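You operate a simulated robot arm through the tools that you are given. There is no shell and no other tool.

Carry out the task below with a simulated robot arm. There is one attempt and no reset: what you move stays moved.

TASK
Drives off on machine 2, wipe shaft 526, shut it in the case.
Fine: the wooden case; pad back in its place. What is to be rubbed or washed off counts as gone when no trace of it is left.
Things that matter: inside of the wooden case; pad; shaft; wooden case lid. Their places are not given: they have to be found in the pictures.

It is judged by the outcome, as a careful person would: the job done as asked, and still so three seconds after it is handed in. It fails if anything else is knocked over, pushed out of place, dropped, spilled or broken.

THE ROBOT
A 6-joint arm with a two-finger gripper, fixed in place. Base frame: the origin is on the floor under the middle of its stand, x ahead of it, y to its left, z up. Readings come in mm, rad, newtons and seconds.
With the tool pointing down near the work surface it reaches from about 460 to 820 mm from the base axis. Its first joint turns from -2.897 to 2.897 rad. Payload 1.66 kg.
Tool frame: the origin (TCP) lies between the finger pads and is the grasp point; the fingertips stand 16 mm ahead of it; z points along the fingers, y is the line along which they close. The gripper opens to 111 mm; its body begins 104 mm behind the TCP.
Orientation is told as [roll, pitch, yaw] about the base's x, y, z axes, in that order, counted from this pose: with the fingers straight down and closing along the base's y, the tool's x points along the base's -x, its y along +y and its z along -z.

THE INTERFACE
- The arm moves only by the tool arm_command. Its argument "motion" is a list of rows, each a list of 7 numbers: the shift along the tool's x, y, z in mm, then the turn, a rotation vector about the tool's x, y, z in rad, then the opening, from 0 (shut) to 1 (fully open). In form: [[tx, ty, tz, wx, wy, wz, grip], ...]. A call has 1 to 20 rows; each row shifts and turns the commanded pose from where the row before left it, along the tool's axes as they then stand. Each row takes 0.2 s and may step no farther than 50 mm and 0.15 rad from the row before; otherwise, or with a gripper value out of range, the whole call is refused. Where a pose cannot be reached the arm comes as near as it can. A force on the tool above 40 N (or 10 N above the force at the start of the call, whichever is more), or a blocked arm, ends the call early, and 0.2 s more pass. The fingers move at their own pace (about 169.8 mm/s each) and stop on an object; they squeeze with about 28 N. The grip force told is the motor's: it shows also when the fingers shut on nothing. Time passes only in rows, and 0.2 s behind the last, so rows that do not move let the fingers close. It gives the time, the measured TCP pose, the force on the tool (base axes), the opening and the grip force at its end, in the units of the frame above (readings bear some noise), with the torque about the TCP (base axes, N m) and any sound that the robot's microphone picked up.
- Cameras (640 x 400 px; columns grow to the right, rows downward): "scene" is fixed at [48.6, 499.1, 1320.5]; the picture's right is [-0.58, -0.82, 0.00], its down [-0.42, 0.30, -0.86] and it looks along [0.70, -0.50, -0.52] (base axes); focal length 344 px, centre (320, 200). "wrist" rides on the gripper at [70, 13, -143] in the tool frame; the picture's right is [-0.19, 0.98, 0.00], its down [-0.87, -0.17, -0.47] and it looks along [-0.46, -0.09, 0.88] (tool axes); focal length 230 px, centre (320, 200).
- get_image(camera): a new picture of that camera. No time passes.
- raise_lower(by): moves the trunk up (or, below 0, down) by that many mm; the arm rides with it, the base frame stays. It gives what a move gives, with no picture.
- measure_at(camera, pixels): for up to 12 pixels [column, row] of the newest picture of that camera ("zoom" is the newest enlarged one), the place [x, y, z] in the base frame of the surface seen there, good to about 3 mm. No time passes.
- enlarge(camera, box): a new picture of the part [left, top, right, bottom] of that camera's present view, enlarged. No time passes.
- close_job(): hands the job in; it is judged then, once.

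Unless the task says otherwise, let go and move clear before handing in.

The tools are called after "Call:" by a JSON object that holds its "fn" and its "kwargs". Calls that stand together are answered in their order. arm_command: Moves the arm, as the interface text tells. Its arguments: {"type":"object","properties":{"motion":{"type":"array","items":{"type":"array","items":{"type":"number"}}}},"required":["motion"]} The other tools are called the same way: raise_lower (by) moves the trunk up or down; get_image (camera) takes a picture; measure_at (camera, pixels) gives the place of the surface under pixels of a picture; enlarge (camera, box) takes an enlarged picture of a part of a camera's view; close_job () hands the job in.

At the start:

```text
time_s: 0.0
eef_pos: [416.3, -41.7, 1095.1]
tcp_rot: [-0.001, 0.0, -0.001]
force: [0.1, -0.3, 0.4]
ft_torque: [-0.03, 0.01, -0.01]
grip_width: 110.8
finger_force: 0.0
trunk travel left (down, up): [-75.0, 515.0]
```

scene: 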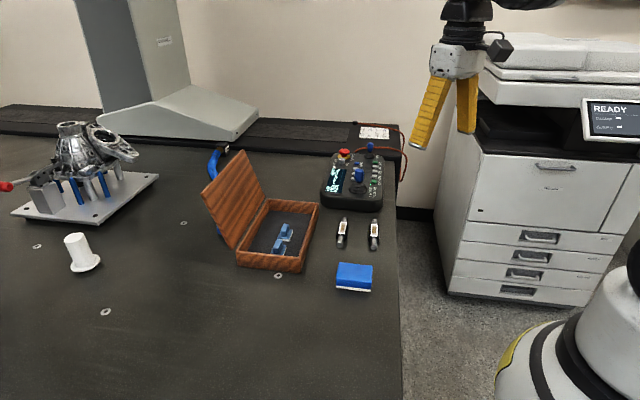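
wrist: 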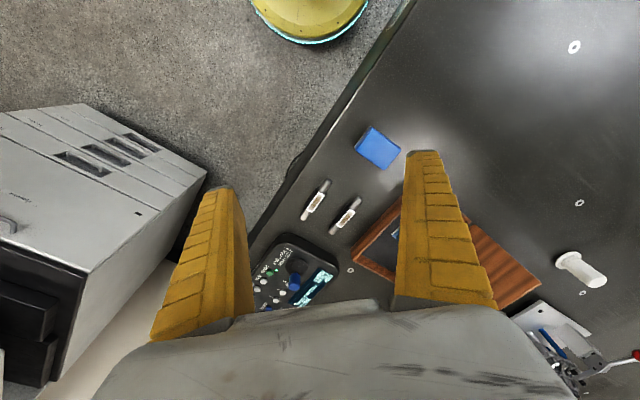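

The scene picture shows an open wooden case near (275,220), a blue pad at (354,277), two shafts at (342,232) and (374,234), and a control box at (352,180). I'll enlarge these areas to read the labels.

Call:
{"fn": "enlarge", "kwargs": {"camera": "scene", "box": [310, 140, 400, 210]}}

Call:
{"fn": "enlarge", "kwargs": {"camera": "scene", "box": [320, 205, 400, 300]}}

Call:
{"fn": "enlarge", "kwargs": {"camera": "scene", "box": [190, 140, 330, 280]}}

Call:
{"fn": "enlarge", "kwargs": {"camera": "wrist", "box": [230, 110, 420, 320]}}

```text
5.71 times, centred on (355, 175) of scene
```

zoom: 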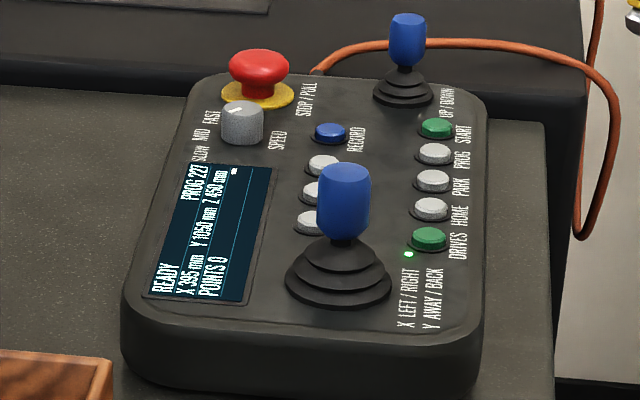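

```text
4.21 times, centred on (360, 252) of scene
```

zoom: 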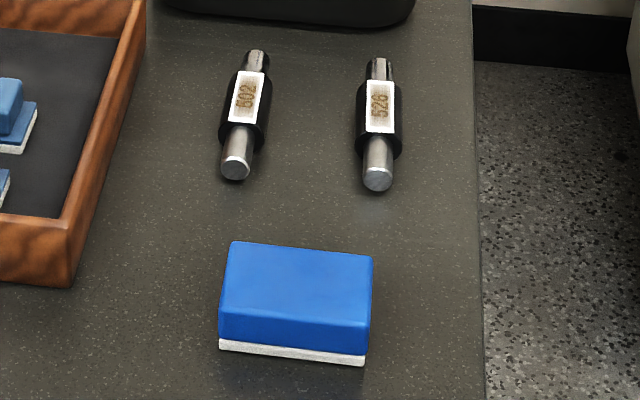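

```text
2.86 times, centred on (260, 210) of scene
```

zoom: 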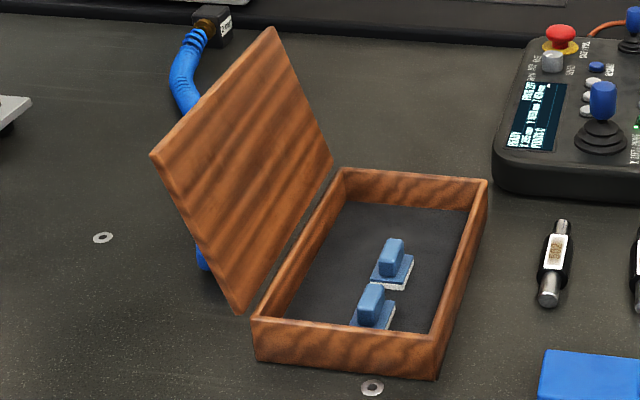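

```text
1.90 times, centred on (325, 215) of wrist
```

zoom: 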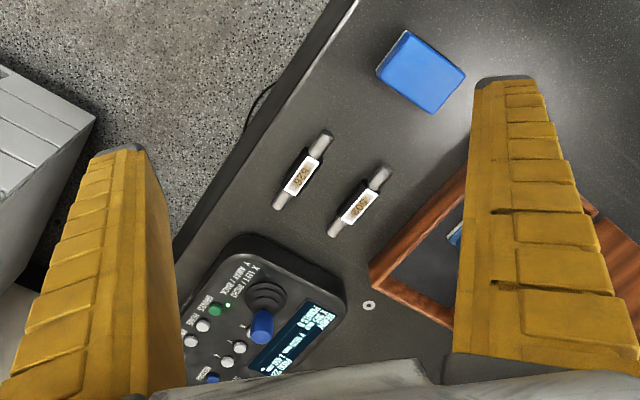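

The panel has a green DRIVES button with a lit LED at about zoom (428,238). I need to know which panel belongs to machine 2, so I'll look at the labels on the cable, the placard and the rest of the scene.

Call:
{"fn": "enlarge", "kwargs": {"camera": "scene", "box": [340, 110, 420, 160]}}

Call:
{"fn": "enlarge", "kwargs": {"camera": "scene", "box": [190, 130, 260, 180]}}

Call:
{"fn": "enlarge", "kwargs": {"camera": "scene", "box": [100, 0, 260, 110]}}

Call:
{"fn": "enlarge", "kwargs": {"camera": "scene", "box": [0, 100, 180, 230]}}

Call:
{"fn": "enlarge", "kwargs": {"camera": "scene", "box": [310, 150, 400, 220]}}

Call:
{"fn": "enlarge", "kwargs": {"camera": "scene", "box": [560, 80, 640, 150]}}

```text
8.00 times, centred on (380, 135) of scene
```

zoom: 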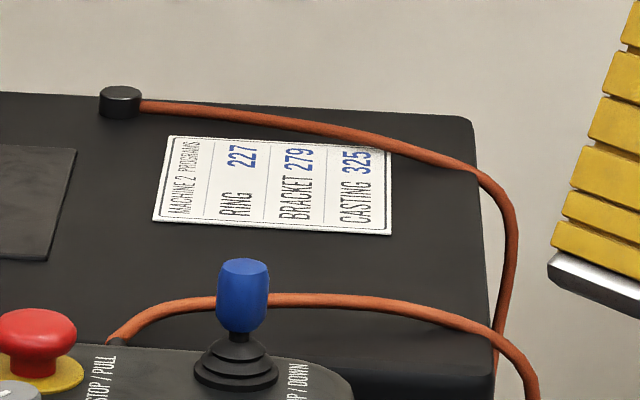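

```text
8.00 times, centred on (225, 155) of scene
```

zoom: 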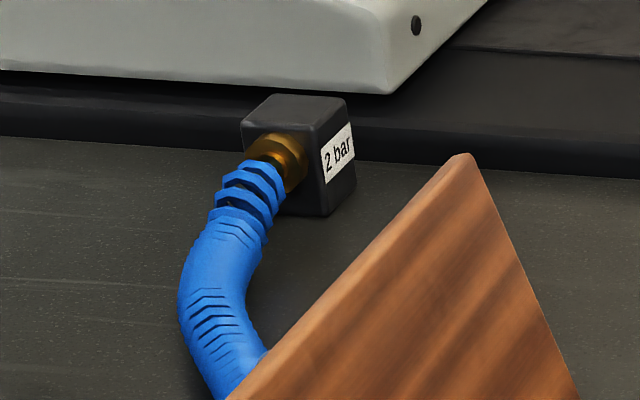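

```text
3.64 times, centred on (180, 55) of scene
```

zoom: 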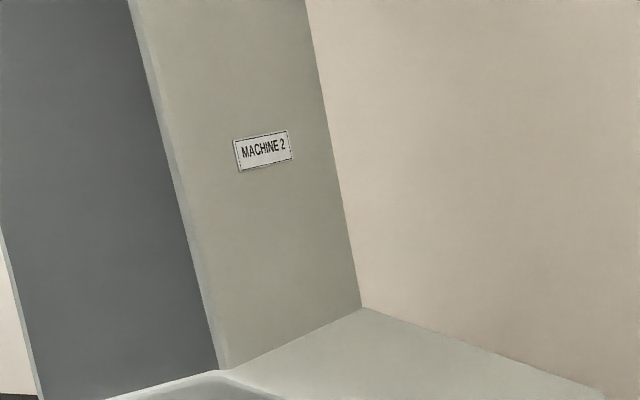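

```text
3.08 times, centred on (90, 165) of scene
```

zoom: 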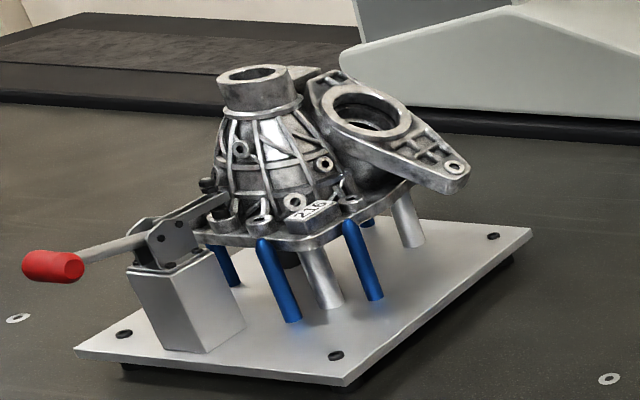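

```text
5.71 times, centred on (355, 185) of scene
```

zoom: 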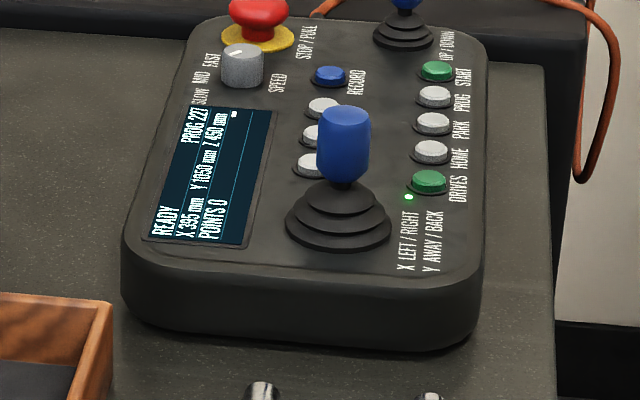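

```text
5.71 times, centred on (600, 115) of scene
```

zoom: 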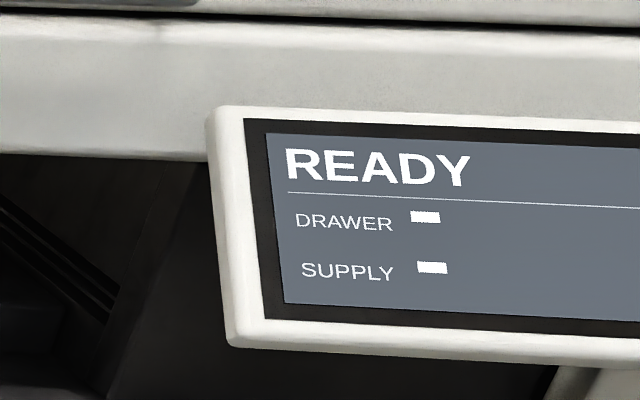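

Machine 2 is the bridge machine, and its panel is the box with "PROG 227", matching the placard. Next I'll measure the panel: the DRIVES button, LED, joystick and neighbouring buttons.

Call:
{"fn": "enlarge", "kwargs": {"camera": "scene", "box": [310, 140, 400, 210]}}

Call:
{"fn": "measure_at", "kwargs": {"camera": "zoom", "pixels": [[428, 236], [431, 207], [434, 180], [435, 152], [436, 126], [408, 255], [343, 175], [344, 210], [340, 290], [460, 300], [460, 240], [407, 20]]}}

Call:
{"fn": "measure_at", "kwargs": {"camera": "scene", "pixels": [[354, 272], [338, 264], [372, 266], [370, 285], [337, 283], [355, 292], [375, 220], [375, 232], [374, 246], [342, 220], [342, 232], [341, 244]]}}

Call:
{"fn": "measure_at", "kwargs": {"camera": "scene", "pixels": [[240, 152], [204, 190], [235, 248], [265, 200], [238, 262], [303, 270], [319, 205], [270, 240], [284, 227], [277, 245], [304, 215], [260, 245]]}}

```text
5.71 times, centred on (355, 175) of scene
```

zoom: 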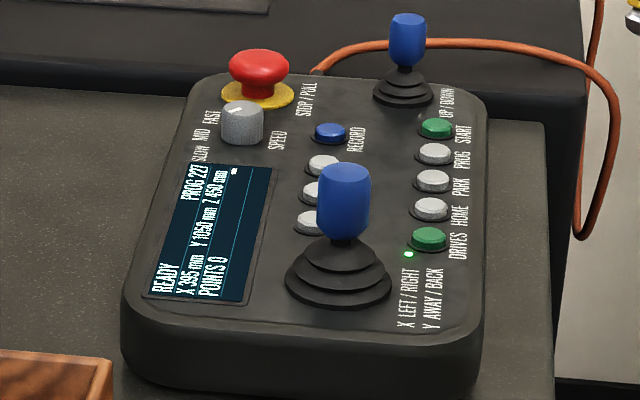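

```text
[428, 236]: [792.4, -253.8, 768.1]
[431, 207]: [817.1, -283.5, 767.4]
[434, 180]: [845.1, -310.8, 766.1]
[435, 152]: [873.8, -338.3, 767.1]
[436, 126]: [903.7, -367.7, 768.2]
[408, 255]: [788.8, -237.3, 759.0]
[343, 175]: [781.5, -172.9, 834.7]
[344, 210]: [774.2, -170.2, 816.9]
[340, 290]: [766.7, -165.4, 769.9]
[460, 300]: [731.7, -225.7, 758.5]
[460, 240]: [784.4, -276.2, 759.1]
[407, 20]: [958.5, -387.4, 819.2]
```

```text
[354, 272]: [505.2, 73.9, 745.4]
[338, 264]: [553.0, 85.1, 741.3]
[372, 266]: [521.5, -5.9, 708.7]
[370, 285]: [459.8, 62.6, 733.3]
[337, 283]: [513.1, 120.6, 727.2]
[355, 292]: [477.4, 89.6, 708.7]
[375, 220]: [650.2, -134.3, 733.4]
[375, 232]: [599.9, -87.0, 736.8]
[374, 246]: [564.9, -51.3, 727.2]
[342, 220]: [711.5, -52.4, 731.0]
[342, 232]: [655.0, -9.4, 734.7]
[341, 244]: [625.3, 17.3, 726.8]
```

```text
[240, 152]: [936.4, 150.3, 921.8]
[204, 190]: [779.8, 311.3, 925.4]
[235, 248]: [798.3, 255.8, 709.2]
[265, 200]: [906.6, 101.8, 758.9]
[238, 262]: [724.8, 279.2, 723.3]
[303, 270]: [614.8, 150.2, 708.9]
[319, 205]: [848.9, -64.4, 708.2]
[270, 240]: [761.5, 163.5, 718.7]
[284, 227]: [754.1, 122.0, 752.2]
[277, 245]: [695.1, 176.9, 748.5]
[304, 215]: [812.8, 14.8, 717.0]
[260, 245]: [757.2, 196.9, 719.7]
```

Table top reads about z=708, and DRIVES is at about (792,-254,768). Before moving I'll look more closely at the shafts, the pad and the case interior.

Call:
{"fn": "enlarge", "kwargs": {"camera": "scene", "box": [360, 212, 390, 252]}}

Call:
{"fn": "enlarge", "kwargs": {"camera": "scene", "box": [255, 205, 310, 260]}}

Call:
{"fn": "enlarge", "kwargs": {"camera": "scene", "box": [328, 255, 380, 300]}}

Call:
{"fn": "enlarge", "kwargs": {"camera": "wrist", "box": [290, 165, 370, 245]}}

```text
10.00 times, centred on (375, 232) of scene
```

zoom: 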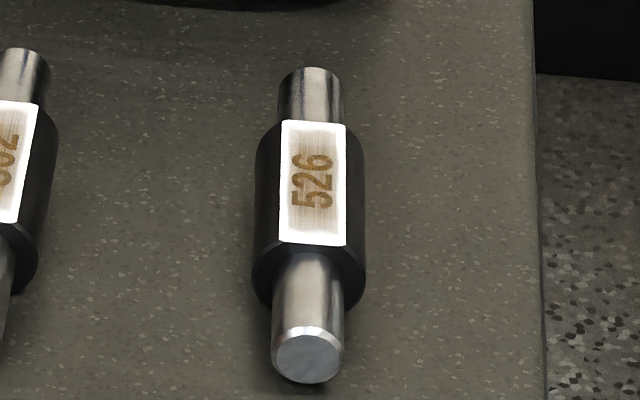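

```text
7.27 times, centred on (282, 232) of scene
```

zoom: 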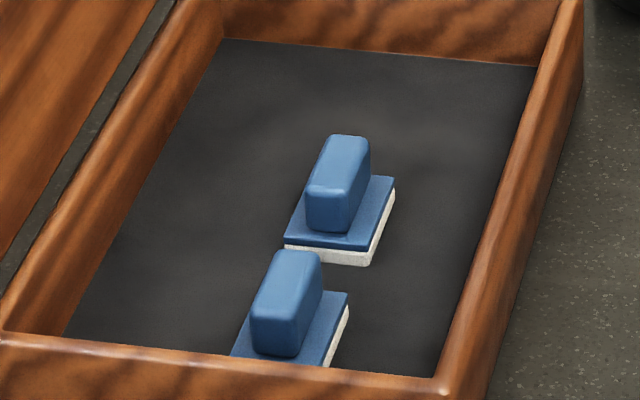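

```text
8.89 times, centred on (354, 278) of scene
```

zoom: 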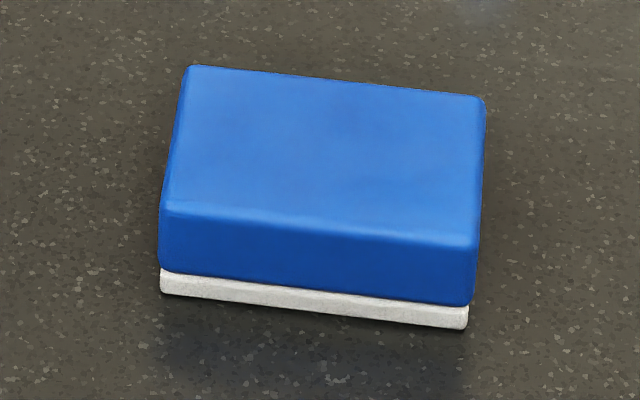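

```text
5.00 times, centred on (330, 205) of wrist
```

zoom: 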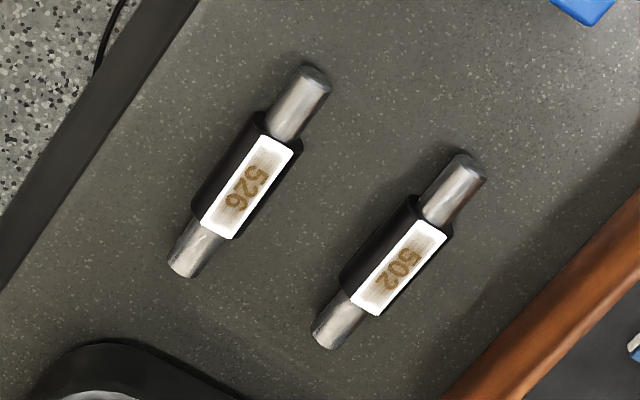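

Machine 2's DRIVES LED is lit. The big blue block with white felt at (354,277) looks like the pad, and 526 is the right-hand shaft with a smudge on its label flat. First I'll close the fingers and move above the DRIVES button at a safe height to check reach.

Call:
{"fn": "arm_command", "kwargs": {"motion": [[-30, -17.4, 16, 0, 0, 0, 0], [-30, -17.4, 16, 0, 0, 0, 0], [-30, -17.4, 16, 0, 0, 0, 0], [-30, -17.4, 16, 0, 0, 0, 0], [-30, -17.4, 16, 0, 0, 0, 0], [-30, -17.4, 16, 0, 0, 0, 0], [-30, -17.4, 16, 0, 0, 0, 0], [-30, -17.4, 16, 0, 0, 0, 0], [-30, -17.4, 16, 0, 0, 0, 0], [-30, -17.4, 16, 0, 0, 0, 0], [-30, -17.4, 16, 0, 0, 0, 0], [-30, -17.4, 16, 0, 0, 0, 0], [0, 0, 0, 0, 0, 0, 0]]}}

Call:
{"fn": "get_image", "kwargs": {"camera": "scene"}}

Call:
{"fn": "get_image", "kwargs": {"camera": "wrist"}}

```text
time_s: 2.8
eef_pos: [776.1, -250.4, 901.4]
tcp_rot: [0.0, 0.001, 0.002]
force: [0.2, -1.1, 0.2]
ft_torque: [-0.03, 0.04, -0.03]
grip_width: 0.0
finger_force: 28.1
trunk travel left (down, up): [-75.0, 515.0]
```

```text
taken
```

scene: 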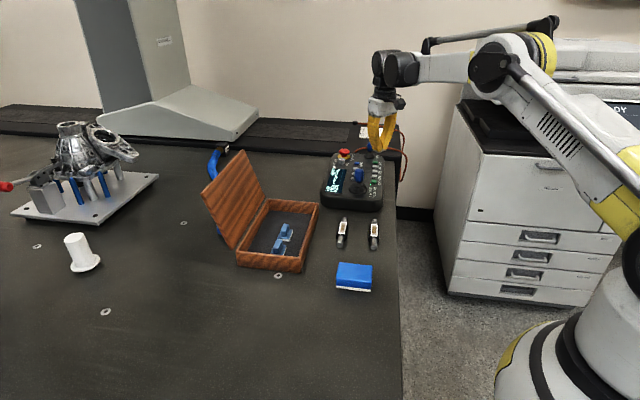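

```text
taken
```

wrist: 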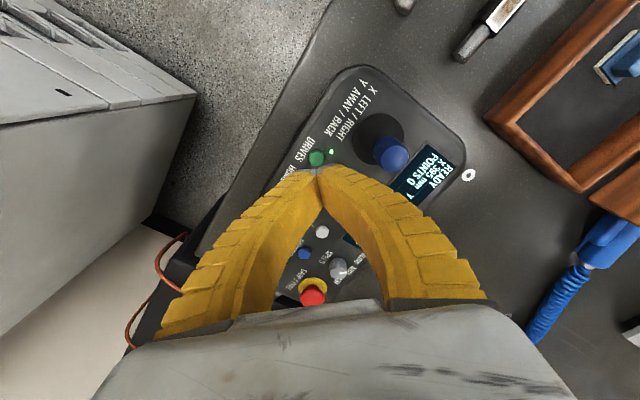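

The arm reaches here at (776,-250,901). The green DRIVES button appears at wrist (317,157); I'll measure it and the joystick from this view.

Call:
{"fn": "measure_at", "kwargs": {"camera": "wrist", "pixels": [[317, 156], [317, 160], [331, 152], [390, 152], [405, 165], [380, 140], [316, 170], [322, 168]]}}

Call:
{"fn": "enlarge", "kwargs": {"camera": "wrist", "box": [270, 110, 430, 210]}}

```text
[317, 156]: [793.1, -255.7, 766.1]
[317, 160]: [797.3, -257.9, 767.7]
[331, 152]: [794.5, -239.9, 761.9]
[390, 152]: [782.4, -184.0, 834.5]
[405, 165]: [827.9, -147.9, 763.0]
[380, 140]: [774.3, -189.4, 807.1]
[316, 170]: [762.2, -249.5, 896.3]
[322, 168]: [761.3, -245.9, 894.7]
```

```text
4.00 times, centred on (350, 160) of wrist
```

zoom: 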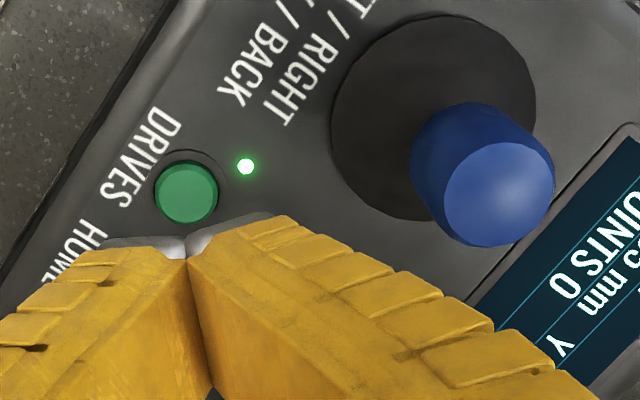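

DRIVES button is centred at about (795,-256,767), clear of the joystick at y≈-184. I'll go straight down above it to just short of contact.

Call:
{"fn": "arm_command", "kwargs": {"motion": [[-16.5, -3.6, 0, 0, 0, 0, 0], [0, 0, 30, 0, 0, 0, 0], [0, 0, 30, 0, 0, 0, 0], [0, 0, 25, 0, 0, 0, 0], [0, 0, 20, 0, 0, 0, 0]]}}

Call:
{"fn": "get_image", "kwargs": {"camera": "wrist"}}

Call:
{"fn": "enlarge", "kwargs": {"camera": "scene", "box": [310, 140, 400, 210]}}

```text
time_s: 4.0
eef_pos: [791.4, -253.5, 796.4]
tcp_rot: [0.0, 0.001, 0.001]
force: [0.5, -0.1, 0.0]
ft_torque: [-0.01, 0.0, 0.0]
grip_width: 0.1
finger_force: 28.0
trunk travel left (down, up): [-75.0, 515.0]
```

```text
taken
```

wrist: 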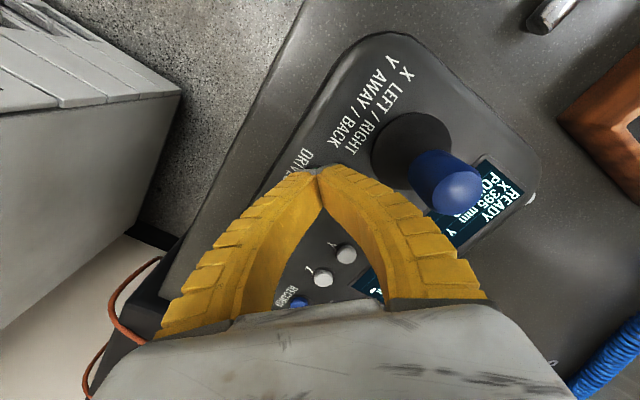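

```text
5.71 times, centred on (355, 175) of scene
```

zoom: 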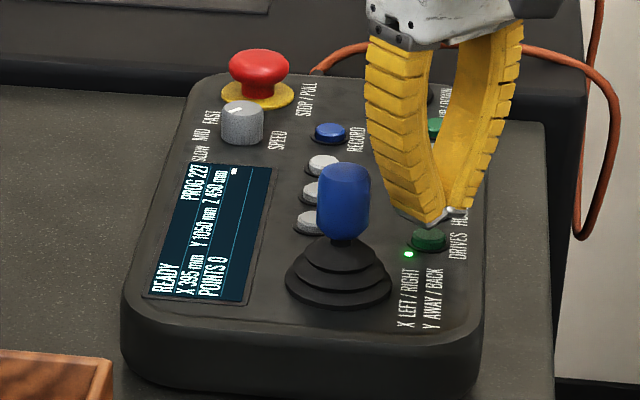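

The tip hovers about 12 mm above DRIVES with the LED still lit. I'll press down in small steps, reading force and sound.

Call:
{"fn": "arm_command", "kwargs": {"motion": [[0, 2, 4, 0, 0, 0, 0], [0, 0, 4, 0, 0, 0, 0], [0, 0, 3, 0, 0, 0, 0], [0, 0, 2, 0, 0, 0, 0]]}}

Call:
{"fn": "enlarge", "kwargs": {"camera": "scene", "box": [310, 140, 400, 210]}}

```text
time_s: 5.0
eef_pos: [792.9, -250.6, 783.4]
tcp_rot: [0.0, 0.0, 0.001]
force: [-0.2, -0.8, 0.2]
ft_torque: [0.01, 0.0, -0.01]
grip_width: 0.1
finger_force: 28.0
trunk travel left (down, up): [-75.0, 515.0]
```

```text
5.71 times, centred on (355, 175) of scene
```

zoom: 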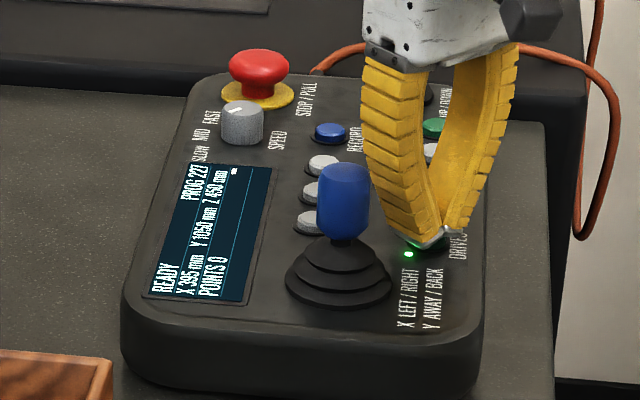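

The fingertip is right at the button surface with no force yet. I'll continue down slowly by 1–2 mm steps.

Call:
{"fn": "arm_command", "kwargs": {"motion": [[0, 0, 1.5, 0, 0, 0, 0], [0, 0, 1.5, 0, 0, 0, 0]]}}

Call:
{"fn": "enlarge", "kwargs": {"camera": "scene", "box": [310, 140, 400, 210]}}

```text
time_s: 5.6
eef_pos: [791.9, -252.0, 781.5]
tcp_rot: [0.001, 0.0, 0.0]
force: [0.3, -0.2, 0.2]
ft_torque: [0.01, 0.0, -0.02]
grip_width: 0.1
finger_force: 27.8
trunk travel left (down, up): [-75.0, 515.0]
```

```text
5.71 times, centred on (355, 175) of scene
```

zoom: 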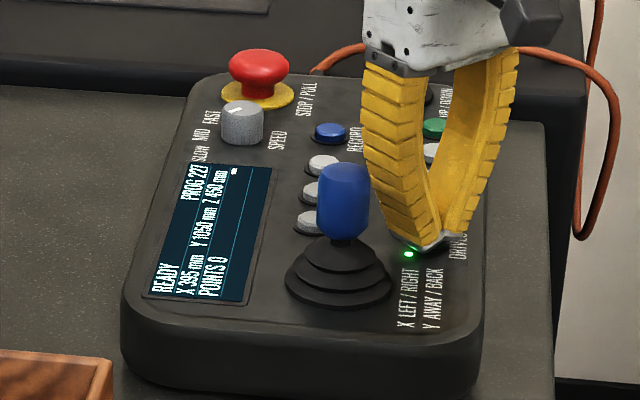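

Still no force and the LED is lit; I'll keep pressing in small steps.

Call:
{"fn": "arm_command", "kwargs": {"motion": [[0, 0, 1.5, 0, 0, 0, 0], [0, 0, 1.5, 0, 0, 0, 0]]}}

Call:
{"fn": "enlarge", "kwargs": {"camera": "scene", "box": [310, 140, 400, 210]}}

```text
time_s: 6.2
eef_pos: [793.0, -252.5, 778.0]
tcp_rot: [0.001, -0.001, 0.0]
force: [0.3, 0.4, 1.5]
ft_torque: [-0.01, 0.01, 0.02]
grip_width: 0.0
finger_force: 28.2
trunk travel left (down, up): [-75.0, 515.0]
```

```text
5.71 times, centred on (355, 175) of scene
```

zoom: 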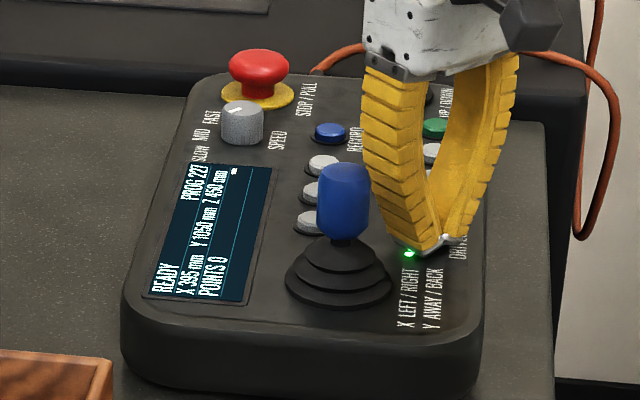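

Contact has begun (1.5 N upward) and the LED is still lit. I'll press a little further.

Call:
{"fn": "arm_command", "kwargs": {"motion": [[0, 0, 1, 0, 0, 0, 0], [0, 0, 1, 0, 0, 0, 0]]}}

Call:
{"fn": "enlarge", "kwargs": {"camera": "scene", "box": [310, 140, 400, 210]}}

```text
time_s: 6.8
eef_pos: [791.4, -252.0, 776.9]
tcp_rot: [-0.001, 0.0, 0.0]
force: [0.2, -1.0, 2.5]
ft_torque: [-0.01, 0.0, -0.02]
grip_width: 0.0
finger_force: 27.6
trunk travel left (down, up): [-75.0, 515.0]
heard: click
```

```text
5.71 times, centred on (355, 175) of scene
```

zoom: 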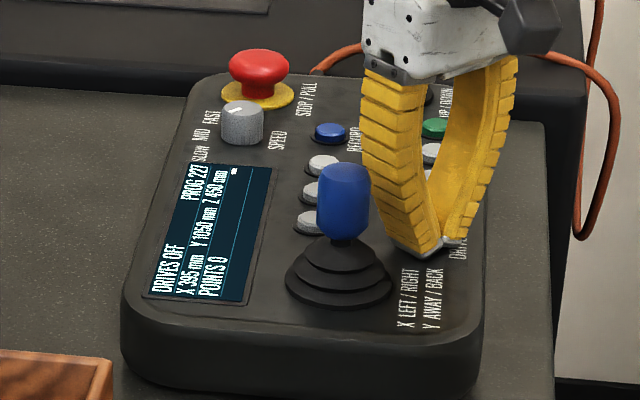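

A click was heard and the display now reads DRIVES OFF. I'll retract straight up and then move to a viewpoint for the pad and shafts with the fingers open.

Call:
{"fn": "arm_command", "kwargs": {"motion": [[0, 0, -20, 0, 0, 0, 0], [0, 0, -40, 0, 0, 0, 0], [0, 0, -40, 0, 0, 0, 0], [0, 0, -40, 0, 0, 0, 0], [0, 0, -35, 0, 0, 0, 0], [40, 25, 0, 0, 0, 0, 0], [40, 28, 0, 0, 0, 0, 0], [40, 28, 0, 0, 0, 0, 0.5], [40, 28, 0, 0, 0, 0, 1], [40, 28, 0, 0, 0, 0, 1], [40, 28, 0, 0, 0, 0, 1], [40, 28, 0, 0, 0, 0, 1], [40, 28, 0, 0, 0, 0, 1], [30, 20, 0, 0, 0, 0, 1]]}}

Call:
{"fn": "get_image", "kwargs": {"camera": "scene"}}

Call:
{"fn": "get_image", "kwargs": {"camera": "wrist"}}

Call:
{"fn": "enlarge", "kwargs": {"camera": "scene", "box": [310, 140, 400, 210]}}

```text
time_s: 9.8
eef_pos: [440.7, -10.5, 951.3]
tcp_rot: [0.001, 0.001, 0.0]
force: [0.9, 0.8, -0.6]
ft_torque: [0.01, -0.01, -0.02]
grip_width: 110.8
finger_force: 0.1
trunk travel left (down, up): [-75.0, 515.0]
```

```text
taken
```

scene: 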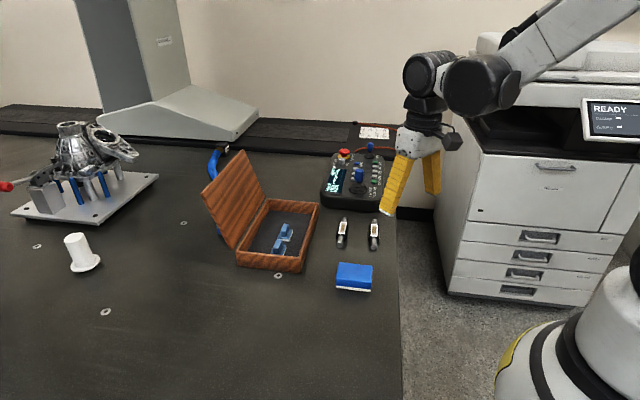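

```text
taken
```

wrist: 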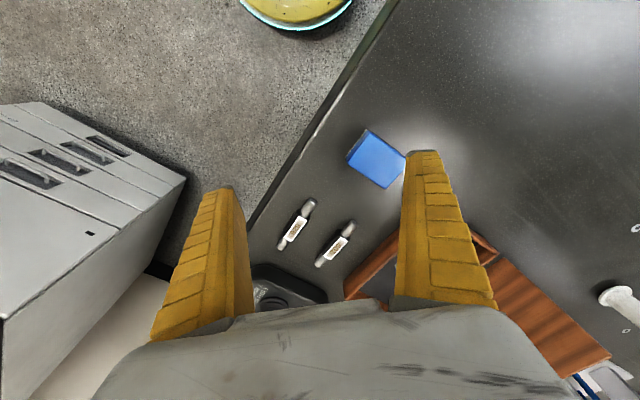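

```text
5.71 times, centred on (355, 175) of scene
```

zoom: 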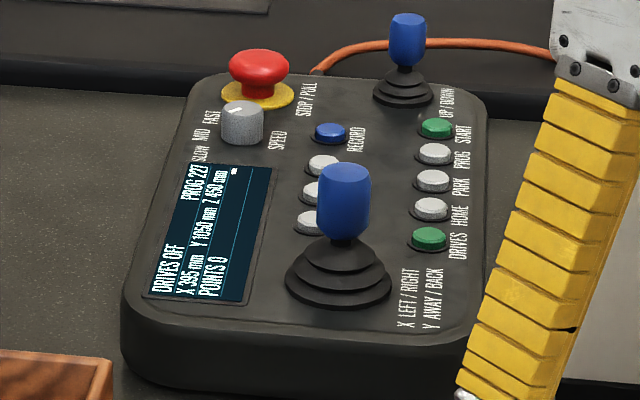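

The panel reads DRIVES OFF and the LED is dark. Now I'll measure the pad corners and the shaft from the wrist view.

Call:
{"fn": "enlarge", "kwargs": {"camera": "wrist", "box": [270, 110, 430, 210]}}

Call:
{"fn": "measure_at", "kwargs": {"camera": "wrist", "pixels": [[369, 131], [347, 157], [385, 187], [404, 161], [375, 158], [346, 150], [368, 170], [360, 145]]}}

Call:
{"fn": "enlarge", "kwargs": {"camera": "wrist", "box": [265, 185, 365, 275]}}

```text
4.00 times, centred on (350, 160) of wrist
```

zoom: 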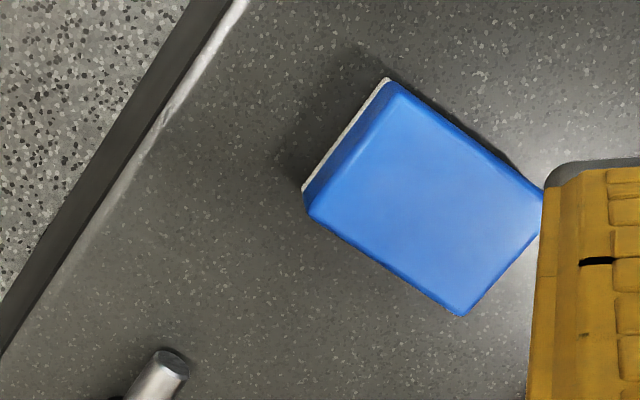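

```text
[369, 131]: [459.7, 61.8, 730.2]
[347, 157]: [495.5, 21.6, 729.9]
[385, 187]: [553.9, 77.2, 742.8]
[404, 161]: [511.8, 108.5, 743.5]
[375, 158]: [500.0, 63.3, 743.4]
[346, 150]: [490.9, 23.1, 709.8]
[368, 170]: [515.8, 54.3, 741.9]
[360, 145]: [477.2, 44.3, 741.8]
```

```text
4.44 times, centred on (315, 230) of wrist
```

zoom: 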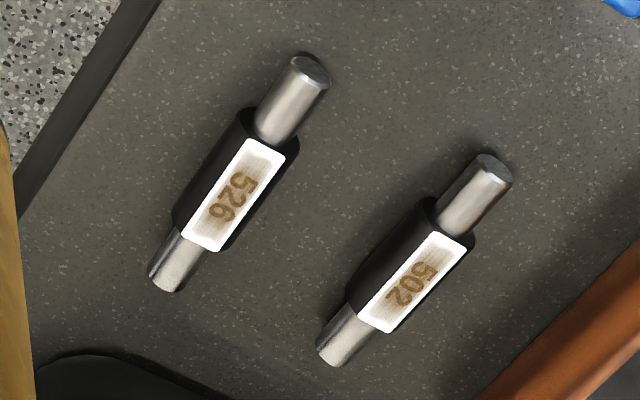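

Pad is ~81×52 mm, centre about (505,66), top z≈743. Next I'll measure shaft 526 points in this zoom (ends at (312,72) and (163,282), flat corners).

Call:
{"fn": "measure_at", "kwargs": {"camera": "zoom", "pixels": [[312, 72], [163, 282], [250, 142], [283, 160], [218, 250], [184, 234], [233, 196], [290, 105], [180, 258], [190, 190], [270, 190]]}}

Call:
{"fn": "enlarge", "kwargs": {"camera": "wrist", "box": [275, 195, 325, 255]}}

```text
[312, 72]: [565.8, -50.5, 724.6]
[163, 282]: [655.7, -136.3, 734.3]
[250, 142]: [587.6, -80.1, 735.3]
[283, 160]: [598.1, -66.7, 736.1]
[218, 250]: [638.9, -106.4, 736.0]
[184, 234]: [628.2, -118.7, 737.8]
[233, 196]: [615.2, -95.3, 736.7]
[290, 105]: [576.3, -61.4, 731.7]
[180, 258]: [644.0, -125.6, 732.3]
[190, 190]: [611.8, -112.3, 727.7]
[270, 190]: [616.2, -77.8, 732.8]
```

```text
6.67 times, centred on (300, 225) of wrist
```

zoom: 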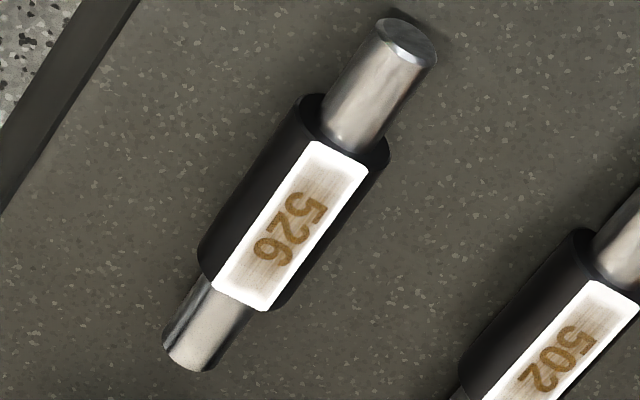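

Flat of 526 is centred at about (613,-93,736) with axis direction (0.72,-0.70). I'll refine the pad's outline before grasping it.

Call:
{"fn": "enlarge", "kwargs": {"camera": "wrist", "box": [335, 120, 415, 200]}}

Call:
{"fn": "measure_at", "kwargs": {"camera": "zoom", "pixels": [[275, 105], [98, 335], [405, 535], [550, 310], [320, 320], [190, 215], [250, 440], [480, 430], [420, 210], [265, 85], [75, 315]]}}

```text
5.00 times, centred on (375, 160) of wrist
```

zoom: 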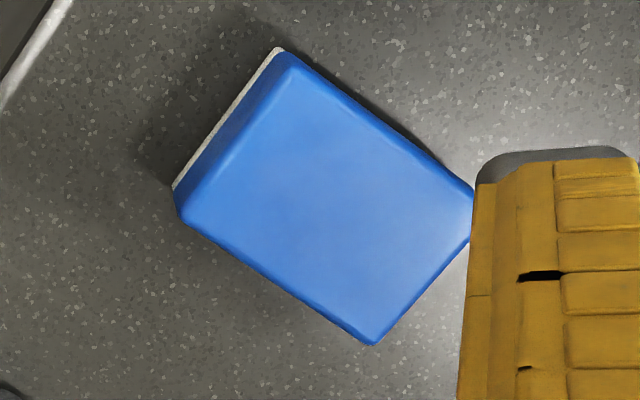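

```text
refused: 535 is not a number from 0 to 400
```

The zoom frame is 640×400; the pad's top corners are at (293,65), (188,215), (370,338), (468,225). I'll measure again with those.

Call:
{"fn": "measure_at", "kwargs": {"camera": "zoom", "pixels": [[296, 70], [192, 212], [370, 334], [464, 222], [325, 200], [275, 265], [385, 140], [240, 140], [415, 285], [278, 52], [178, 186]]}}

```text
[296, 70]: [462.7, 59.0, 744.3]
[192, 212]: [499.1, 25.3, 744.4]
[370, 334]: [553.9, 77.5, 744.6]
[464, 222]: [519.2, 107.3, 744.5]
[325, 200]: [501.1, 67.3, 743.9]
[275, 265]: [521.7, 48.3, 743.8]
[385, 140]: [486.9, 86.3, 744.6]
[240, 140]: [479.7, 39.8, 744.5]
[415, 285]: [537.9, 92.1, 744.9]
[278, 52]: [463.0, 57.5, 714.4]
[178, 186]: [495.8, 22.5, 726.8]
```

Pad top centre is (508.5,67.3), its short axis at about -42°. I'll yaw the gripper by +0.735 rad so it closes across the short side, and come in above it.

Call:
{"fn": "arm_command", "kwargs": {"motion": [[0, 0, 0, 0, 0, -0.147, 1], [0, 0, 0, 0, 0, -0.147, 1], [0, 0, 0, 0, 0, -0.147, 1], [0, 0, 0, 0, 0, -0.147, 1], [0, 0, 0, 0, 0, -0.147, 1], [-34.2, 4.1, 0, 0, 0, 0, 1], [-34.2, 4.1, 0, 0, 0, 0, 1], [-34.1, 4, 0, 0, 0, 0, 1], [0, 0, 40, 0, 0, 0, 1], [0, 0, 40, 0, 0, 0, 1], [0, 0, 40, 0, 0, 0, 1], [0, 0, 30, 0, 0, 0, 1]]}}

Call:
{"fn": "get_image", "kwargs": {"camera": "wrist"}}

Call:
{"fn": "get_image", "kwargs": {"camera": "scene"}}

```text
time_s: 12.4
eef_pos: [509.6, 68.5, 801.1]
tcp_rot: [0.0, 0.0, 0.736]
force: [-0.7, 0.0, 0.8]
ft_torque: [-0.02, -0.01, 0.01]
grip_width: 111.0
finger_force: 0.0
trunk travel left (down, up): [-75.0, 515.0]
```

```text
taken
```

wrist: 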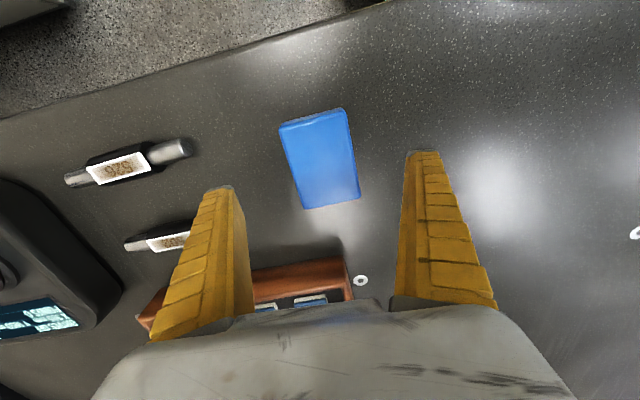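

```text
taken
```

scene: 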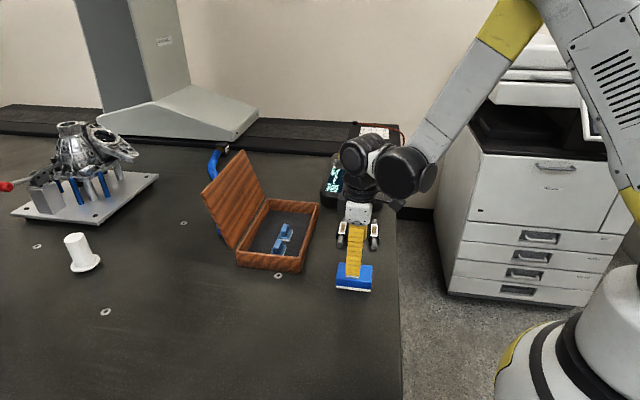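

The pad sits between the open fingers; I'll verify centring and alignment by measuring its corners from here.

Call:
{"fn": "measure_at", "kwargs": {"camera": "wrist", "pixels": [[283, 132], [344, 116], [357, 196], [305, 205], [320, 160], [291, 165], [350, 155], [280, 127], [344, 109]]}}

```text
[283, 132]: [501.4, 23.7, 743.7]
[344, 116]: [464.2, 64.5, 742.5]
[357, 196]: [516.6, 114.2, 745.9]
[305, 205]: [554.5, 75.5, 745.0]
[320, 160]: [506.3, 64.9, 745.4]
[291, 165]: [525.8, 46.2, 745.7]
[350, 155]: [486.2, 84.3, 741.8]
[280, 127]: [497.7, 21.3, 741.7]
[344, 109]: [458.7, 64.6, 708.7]
```

Pad centre ~(509,69), matching TCP. I'll descend to z≈735 and close on it.

Call:
{"fn": "arm_command", "kwargs": {"motion": [[0, 0, 25, 0, 0, -0.02, 1], [0, 0, 25, 0, 0, 0, 1], [0, 0, 14, 0, 0, 0, 1], [0, 0, 0, 0, 0, 0, 1]]}}

Call:
{"fn": "get_image", "kwargs": {"camera": "wrist"}}

```text
time_s: 13.4
eef_pos: [510.2, 66.3, 736.9]
tcp_rot: [0.0, 0.0, 0.757]
force: [-0.4, 0.2, 0.2]
ft_torque: [0.01, -0.01, 0.03]
grip_width: 110.7
finger_force: 0.0
trunk travel left (down, up): [-75.0, 515.0]
```

```text
taken
```

wrist: 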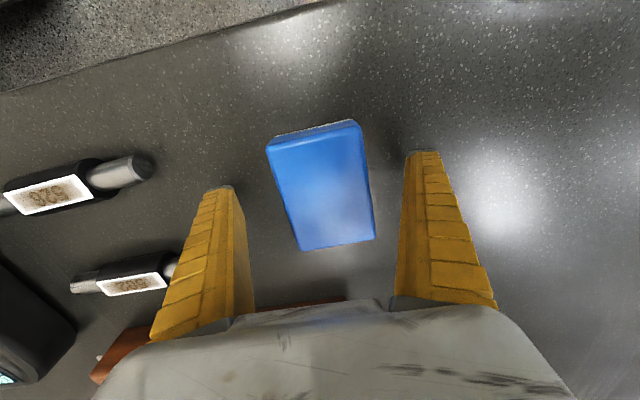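

Fingers straddle the pad with clearance on both sides; closing now.

Call:
{"fn": "arm_command", "kwargs": {"motion": [[0, 0, 0, 0, 0, 0, 0.6], [0, 0, 0, 0, 0, 0, 0.5], [0, 0, 0, 0, 0, 0, 0.4], [0, 0, 0, 0, 0, 0, 0.4]]}}

Call:
{"fn": "get_image", "kwargs": {"camera": "wrist"}}

```text
time_s: 14.4
eef_pos: [510.8, 66.9, 736.4]
tcp_rot: [0.0, -0.002, 0.757]
force: [0.8, -0.3, 3.8]
ft_torque: [-0.06, -0.04, 0.1]
grip_width: 57.6
finger_force: 28.4
trunk travel left (down, up): [-75.0, 515.0]
```

```text
taken
```

wrist: 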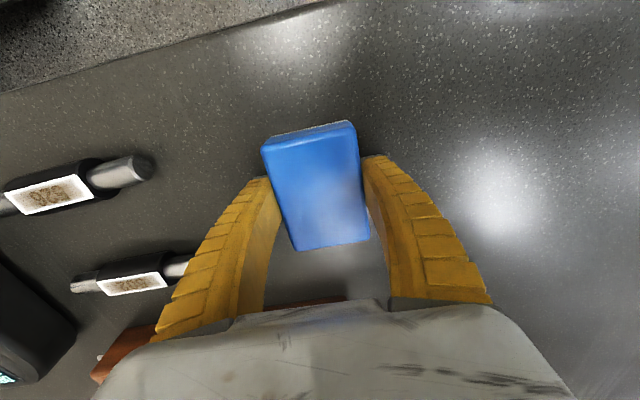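

The pad is held at 57.6 mm width with 28 N. I'll lift it straight up and check that it is secure.

Call:
{"fn": "arm_command", "kwargs": {"motion": [[0, 0, -15, 0, 0, 0, 0.4], [0, 0, -30, 0, 0, 0, 0.4], [0, 0, -40, 0, 0, 0, 0.4], [0, 0, 0, 0, 0, 0, 0.4]]}}

Call:
{"fn": "get_image", "kwargs": {"camera": "wrist"}}

Call:
{"fn": "get_image", "kwargs": {"camera": "scene"}}

```text
time_s: 15.4
eef_pos: [506.8, 64.1, 820.8]
tcp_rot: [0.002, 0.0, 0.755]
force: [-0.8, 0.1, -0.6]
ft_torque: [-0.01, -0.04, 0.01]
grip_width: 57.7
finger_force: 28.0
trunk travel left (down, up): [-75.0, 515.0]
```

```text
taken
```

wrist: 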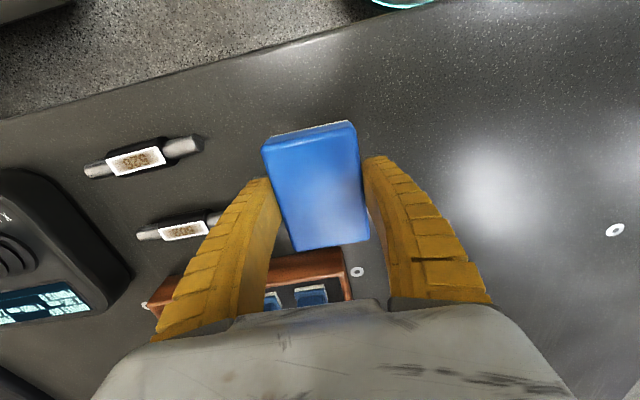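

```text
taken
```

scene: 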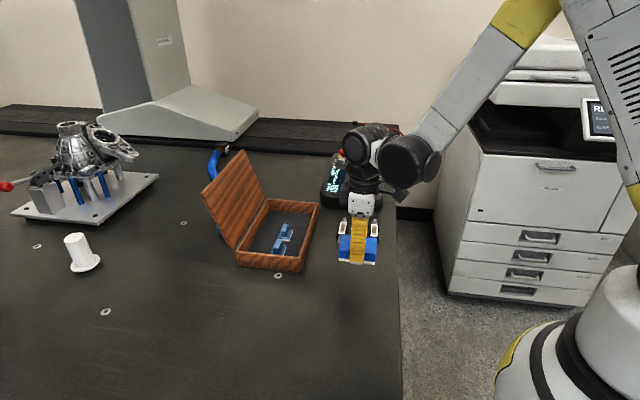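

Pad is secure. I'll carry it over shaft 526's flat (613,-93) at safe height, aligning its short side with the shaft axis.

Call:
{"fn": "arm_command", "kwargs": {"motion": [[7.1, -37.3, 0, 0, 0, 0, 0.4], [7.1, -37.3, 0, 0, 0, 0, 0.4], [7.1, -37.3, 0, 0, 0, 0, 0.4], [7.1, -37.3, 0, 0, 0, 0, 0.4], [7, -37.2, 0, 0, 0, 0, 0.4], [0, 0, 0, 0, 0, -0.033, 0.4], [0, 0, 20, 0, 0, 0, 0.4], [0, 0, 20, 0, 0, 0, 0.4], [0, 0, 0, 0, 0, 0, 0.4]]}}

Call:
{"fn": "get_image", "kwargs": {"camera": "wrist"}}

Call:
{"fn": "enlarge", "kwargs": {"camera": "scene", "box": [310, 180, 410, 260]}}

```text
time_s: 17.4
eef_pos: [612.0, -93.7, 782.0]
tcp_rot: [0.0, 0.001, 0.79]
force: [0.8, -0.5, -1.0]
ft_torque: [0.0, 0.01, -0.03]
grip_width: 57.6
finger_force: 28.1
trunk travel left (down, up): [-75.0, 515.0]
```

```text
taken
```

wrist: 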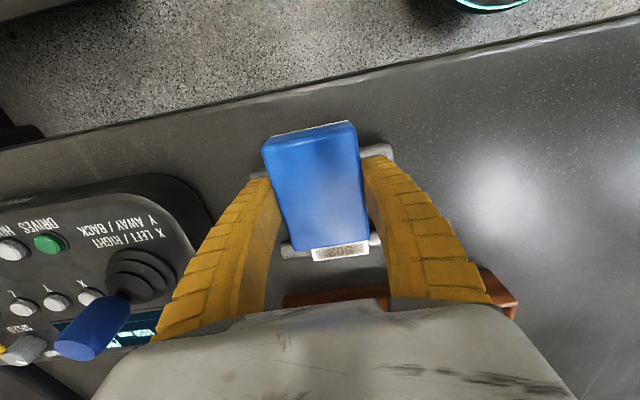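

```text
5.00 times, centred on (360, 220) of scene
```

zoom: 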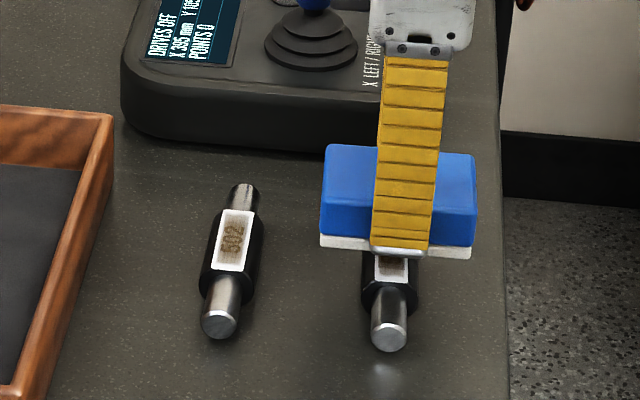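

The pad hovers ~17 mm above 526's flat, clear of 502. I'll lower in small steps until light contact force.

Call:
{"fn": "arm_command", "kwargs": {"motion": [[0, 0, 8, 0, 0, 0, 0.4], [0, 0, 4, 0, 0, 0, 0.4], [0, 0, 2, 0, 0, 0, 0.4], [0, 0, 2, 0, 0, 0, 0.4]]}}

```text
time_s: 18.4
eef_pos: [612.1, -94.4, 766.5]
tcp_rot: [0.001, -0.001, 0.79]
force: [0.0, -0.4, -1.5]
ft_torque: [0.0, 0.03, 0.0]
grip_width: 57.7
finger_force: 28.2
trunk travel left (down, up): [-75.0, 515.0]
```

No contact yet (only pad weight). I'll go down another couple of millimetres.

Call:
{"fn": "arm_command", "kwargs": {"motion": [[0, 0, 1.5, 0, 0, 0, 0.4], [0, 0, 0, 0, 0, 0, 0.4]]}}

Call:
{"fn": "enlarge", "kwargs": {"camera": "scene", "box": [340, 200, 410, 260]}}

```text
time_s: 19.0
eef_pos: [611.3, -93.5, 766.3]
tcp_rot: [-0.001, 0.0, 0.789]
force: [1.5, 0.6, -1.5]
ft_torque: [0.0, 0.02, 0.02]
grip_width: 57.8
finger_force: 28.3
trunk travel left (down, up): [-75.0, 515.0]
```

```text
6.67 times, centred on (375, 230) of scene
```

zoom: 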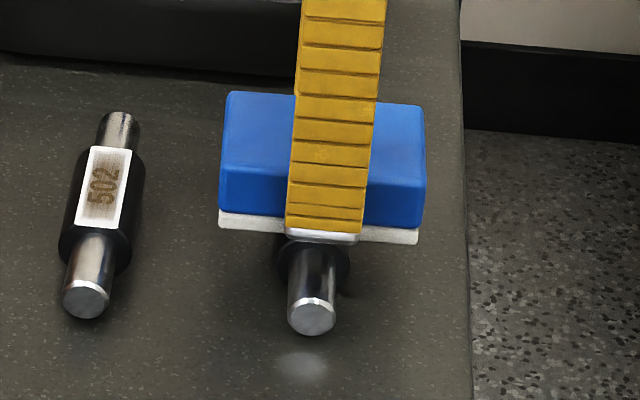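

Very close to contact. One millimetre at a time now.

Call:
{"fn": "arm_command", "kwargs": {"motion": [[0, 0, 1, 0, 0, 0, 0.4], [0, 0, 1, 0, 0, 0, 0.4], [0, 0, 0, 0, 0, 0, 0.4]]}}

```text
time_s: 19.8
eef_pos: [611.4, -94.4, 761.6]
tcp_rot: [0.001, 0.0, 0.789]
force: [1.8, -0.9, 5.7]
ft_torque: [0.01, -0.04, 0.02]
grip_width: 57.5
finger_force: 27.9
trunk travel left (down, up): [-75.0, 515.0]
```

Light contact at about 7 N. I'll wipe with gentle strokes along the shaft axis (tool y).

Call:
{"fn": "arm_command", "kwargs": {"motion": [[0, 7, 0, 0, 0, 0, 0.4], [0, 7, 0, 0, 0, 0, 0.4], [0, -7, 0, 0, 0, 0, 0.4], [0, -7, 0, 0, 0, 0, 0.4], [0, -7, 0, 0, 0, 0, 0.4], [0, -7, 0, 0, 0, 0, 0.4], [0, 7, 0, 0, 0, 0, 0.4], [0, 7, 0, 0, 0, 0, 0.4]]}}

Call:
{"fn": "enlarge", "kwargs": {"camera": "scene", "box": [340, 200, 410, 260]}}

```text
time_s: 21.6
eef_pos: [611.0, -93.5, 763.2]
tcp_rot: [0.001, 0.0, 0.789]
force: [5.6, -5.7, 10.0]
ft_torque: [-0.1, -0.16, 0.01]
grip_width: 57.5
finger_force: 27.8
trunk travel left (down, up): [-75.0, 515.0]
```

```text
6.67 times, centred on (375, 230) of scene
```

zoom: 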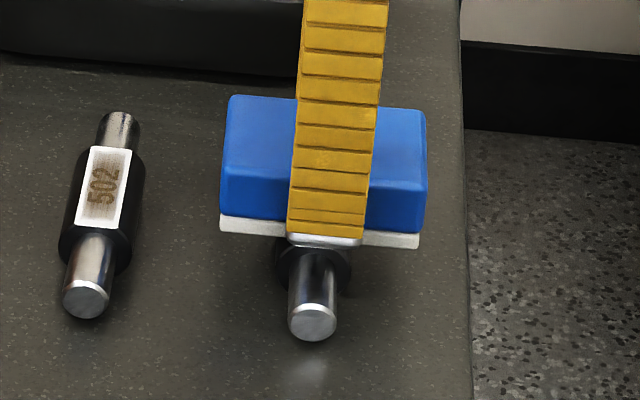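

Friction ~8 N at ~11 N press, and the shaft hardly moved. I'll lift to look at the flat.

Call:
{"fn": "arm_command", "kwargs": {"motion": [[0, 0, -20, 0, 0, 0, 0.4], [40, 0, -20, 0, 0, 0, 0.4], [40, 0, 0, 0, 0, 0, 0.4]]}}

Call:
{"fn": "enlarge", "kwargs": {"camera": "scene", "box": [340, 200, 410, 260]}}

Call:
{"fn": "get_image", "kwargs": {"camera": "wrist"}}

```text
time_s: 22.4
eef_pos: [553.2, -150.1, 804.9]
tcp_rot: [-0.001, 0.0, 0.789]
force: [-0.9, -0.2, -1.3]
ft_torque: [0.01, 0.0, -0.03]
grip_width: 57.5
finger_force: 28.0
trunk travel left (down, up): [-75.0, 515.0]
```

```text
6.67 times, centred on (375, 230) of scene
```

zoom: 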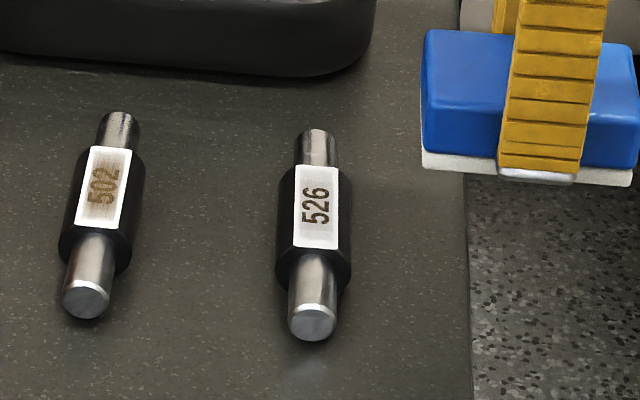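

```text
taken
```

wrist: 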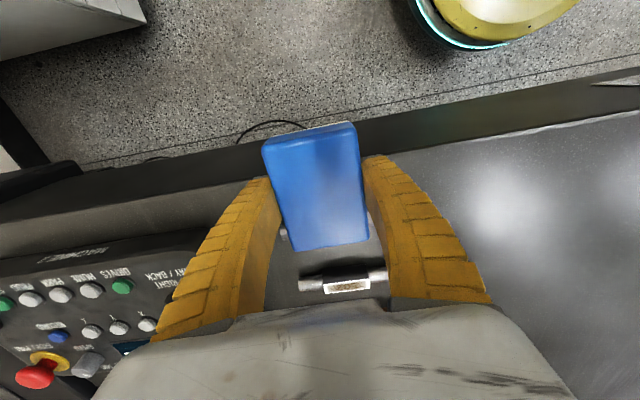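

Wiping works: 526 is much cleaner than 502. I'll zoom in to see what residue remains.

Call:
{"fn": "enlarge", "kwargs": {"camera": "scene", "box": [362, 215, 386, 245]}}

Call:
{"fn": "measure_at", "kwargs": {"camera": "zoom", "pixels": [[300, 110], [340, 110], [300, 220], [340, 220], [320, 165]]}}

```text
13.33 times, centred on (374, 230) of scene
```

zoom: 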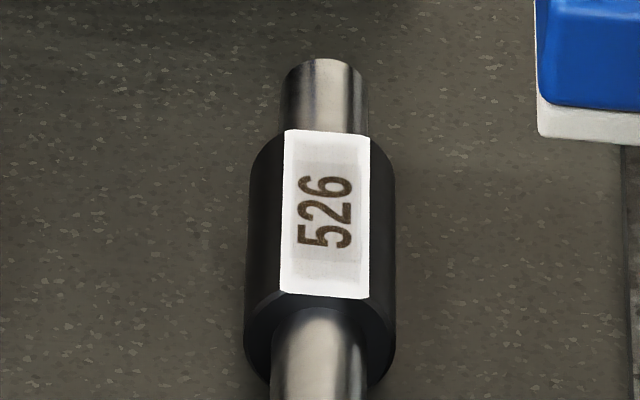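

```text
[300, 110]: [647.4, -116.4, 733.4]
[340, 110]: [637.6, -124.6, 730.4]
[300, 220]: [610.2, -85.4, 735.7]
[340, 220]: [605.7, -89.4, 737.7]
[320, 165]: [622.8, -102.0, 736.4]
```

A faint film remains in the middle of the flat. I'll go back and wipe with more strokes.

Call:
{"fn": "arm_command", "kwargs": {"motion": [[-40, 0, 0, 0, 0, 0, 0.4], [-40, 0, 20, 0, 0, 0, 0.4], [0, 0, 15, 0, 0, 0, 0.4], [0, 0, 5, 0, 0, 0, 0.4], [0, 8, 0, 0, 0, 0, 0.4], [0, 8, 0, 0, 0, 0, 0.4], [0, -8, 0, 0, 0, 0, 0.4], [0, -8, 0, 0, 0, 0, 0.4], [0, -8, 0, 0, 0, 0, 0.4], [0, -8, 0, 0, 0, 0, 0.4], [0, 8, 0, 0, 0, 0, 0.4], [0, 8, 0, 0, 0, 0, 0.4], [0, 8, 0, 0, 0, 0, 0.4], [0, 8, 0, 0, 0, 0, 0.4], [0, -8, 0, 0, 0, 0, 0.4], [0, -8, 0, 0, 0, 0, 0.4], [0, -8, 0, 0, 0, 0, 0.4], [0, -8, 0, 0, 0, 0, 0.4], [0, 8, 0, 0, 0, 0, 0.4], [0, 8, 0, 0, 0, 0, 0.4]]}}

Call:
{"fn": "enlarge", "kwargs": {"camera": "scene", "box": [340, 200, 410, 260]}}

```text
time_s: 26.6
eef_pos: [611.7, -94.6, 763.0]
tcp_rot: [0.0, 0.001, 0.789]
force: [0.7, 0.2, -0.4]
ft_torque: [-0.01, 0.02, 0.0]
grip_width: 57.3
finger_force: 27.9
trunk travel left (down, up): [-75.0, 515.0]
```

```text
6.67 times, centred on (375, 230) of scene
```

zoom: 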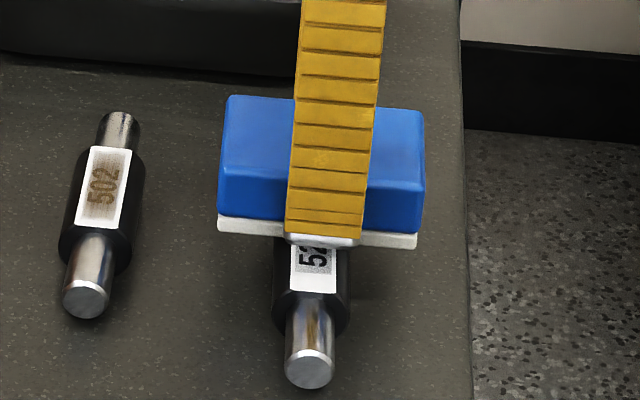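

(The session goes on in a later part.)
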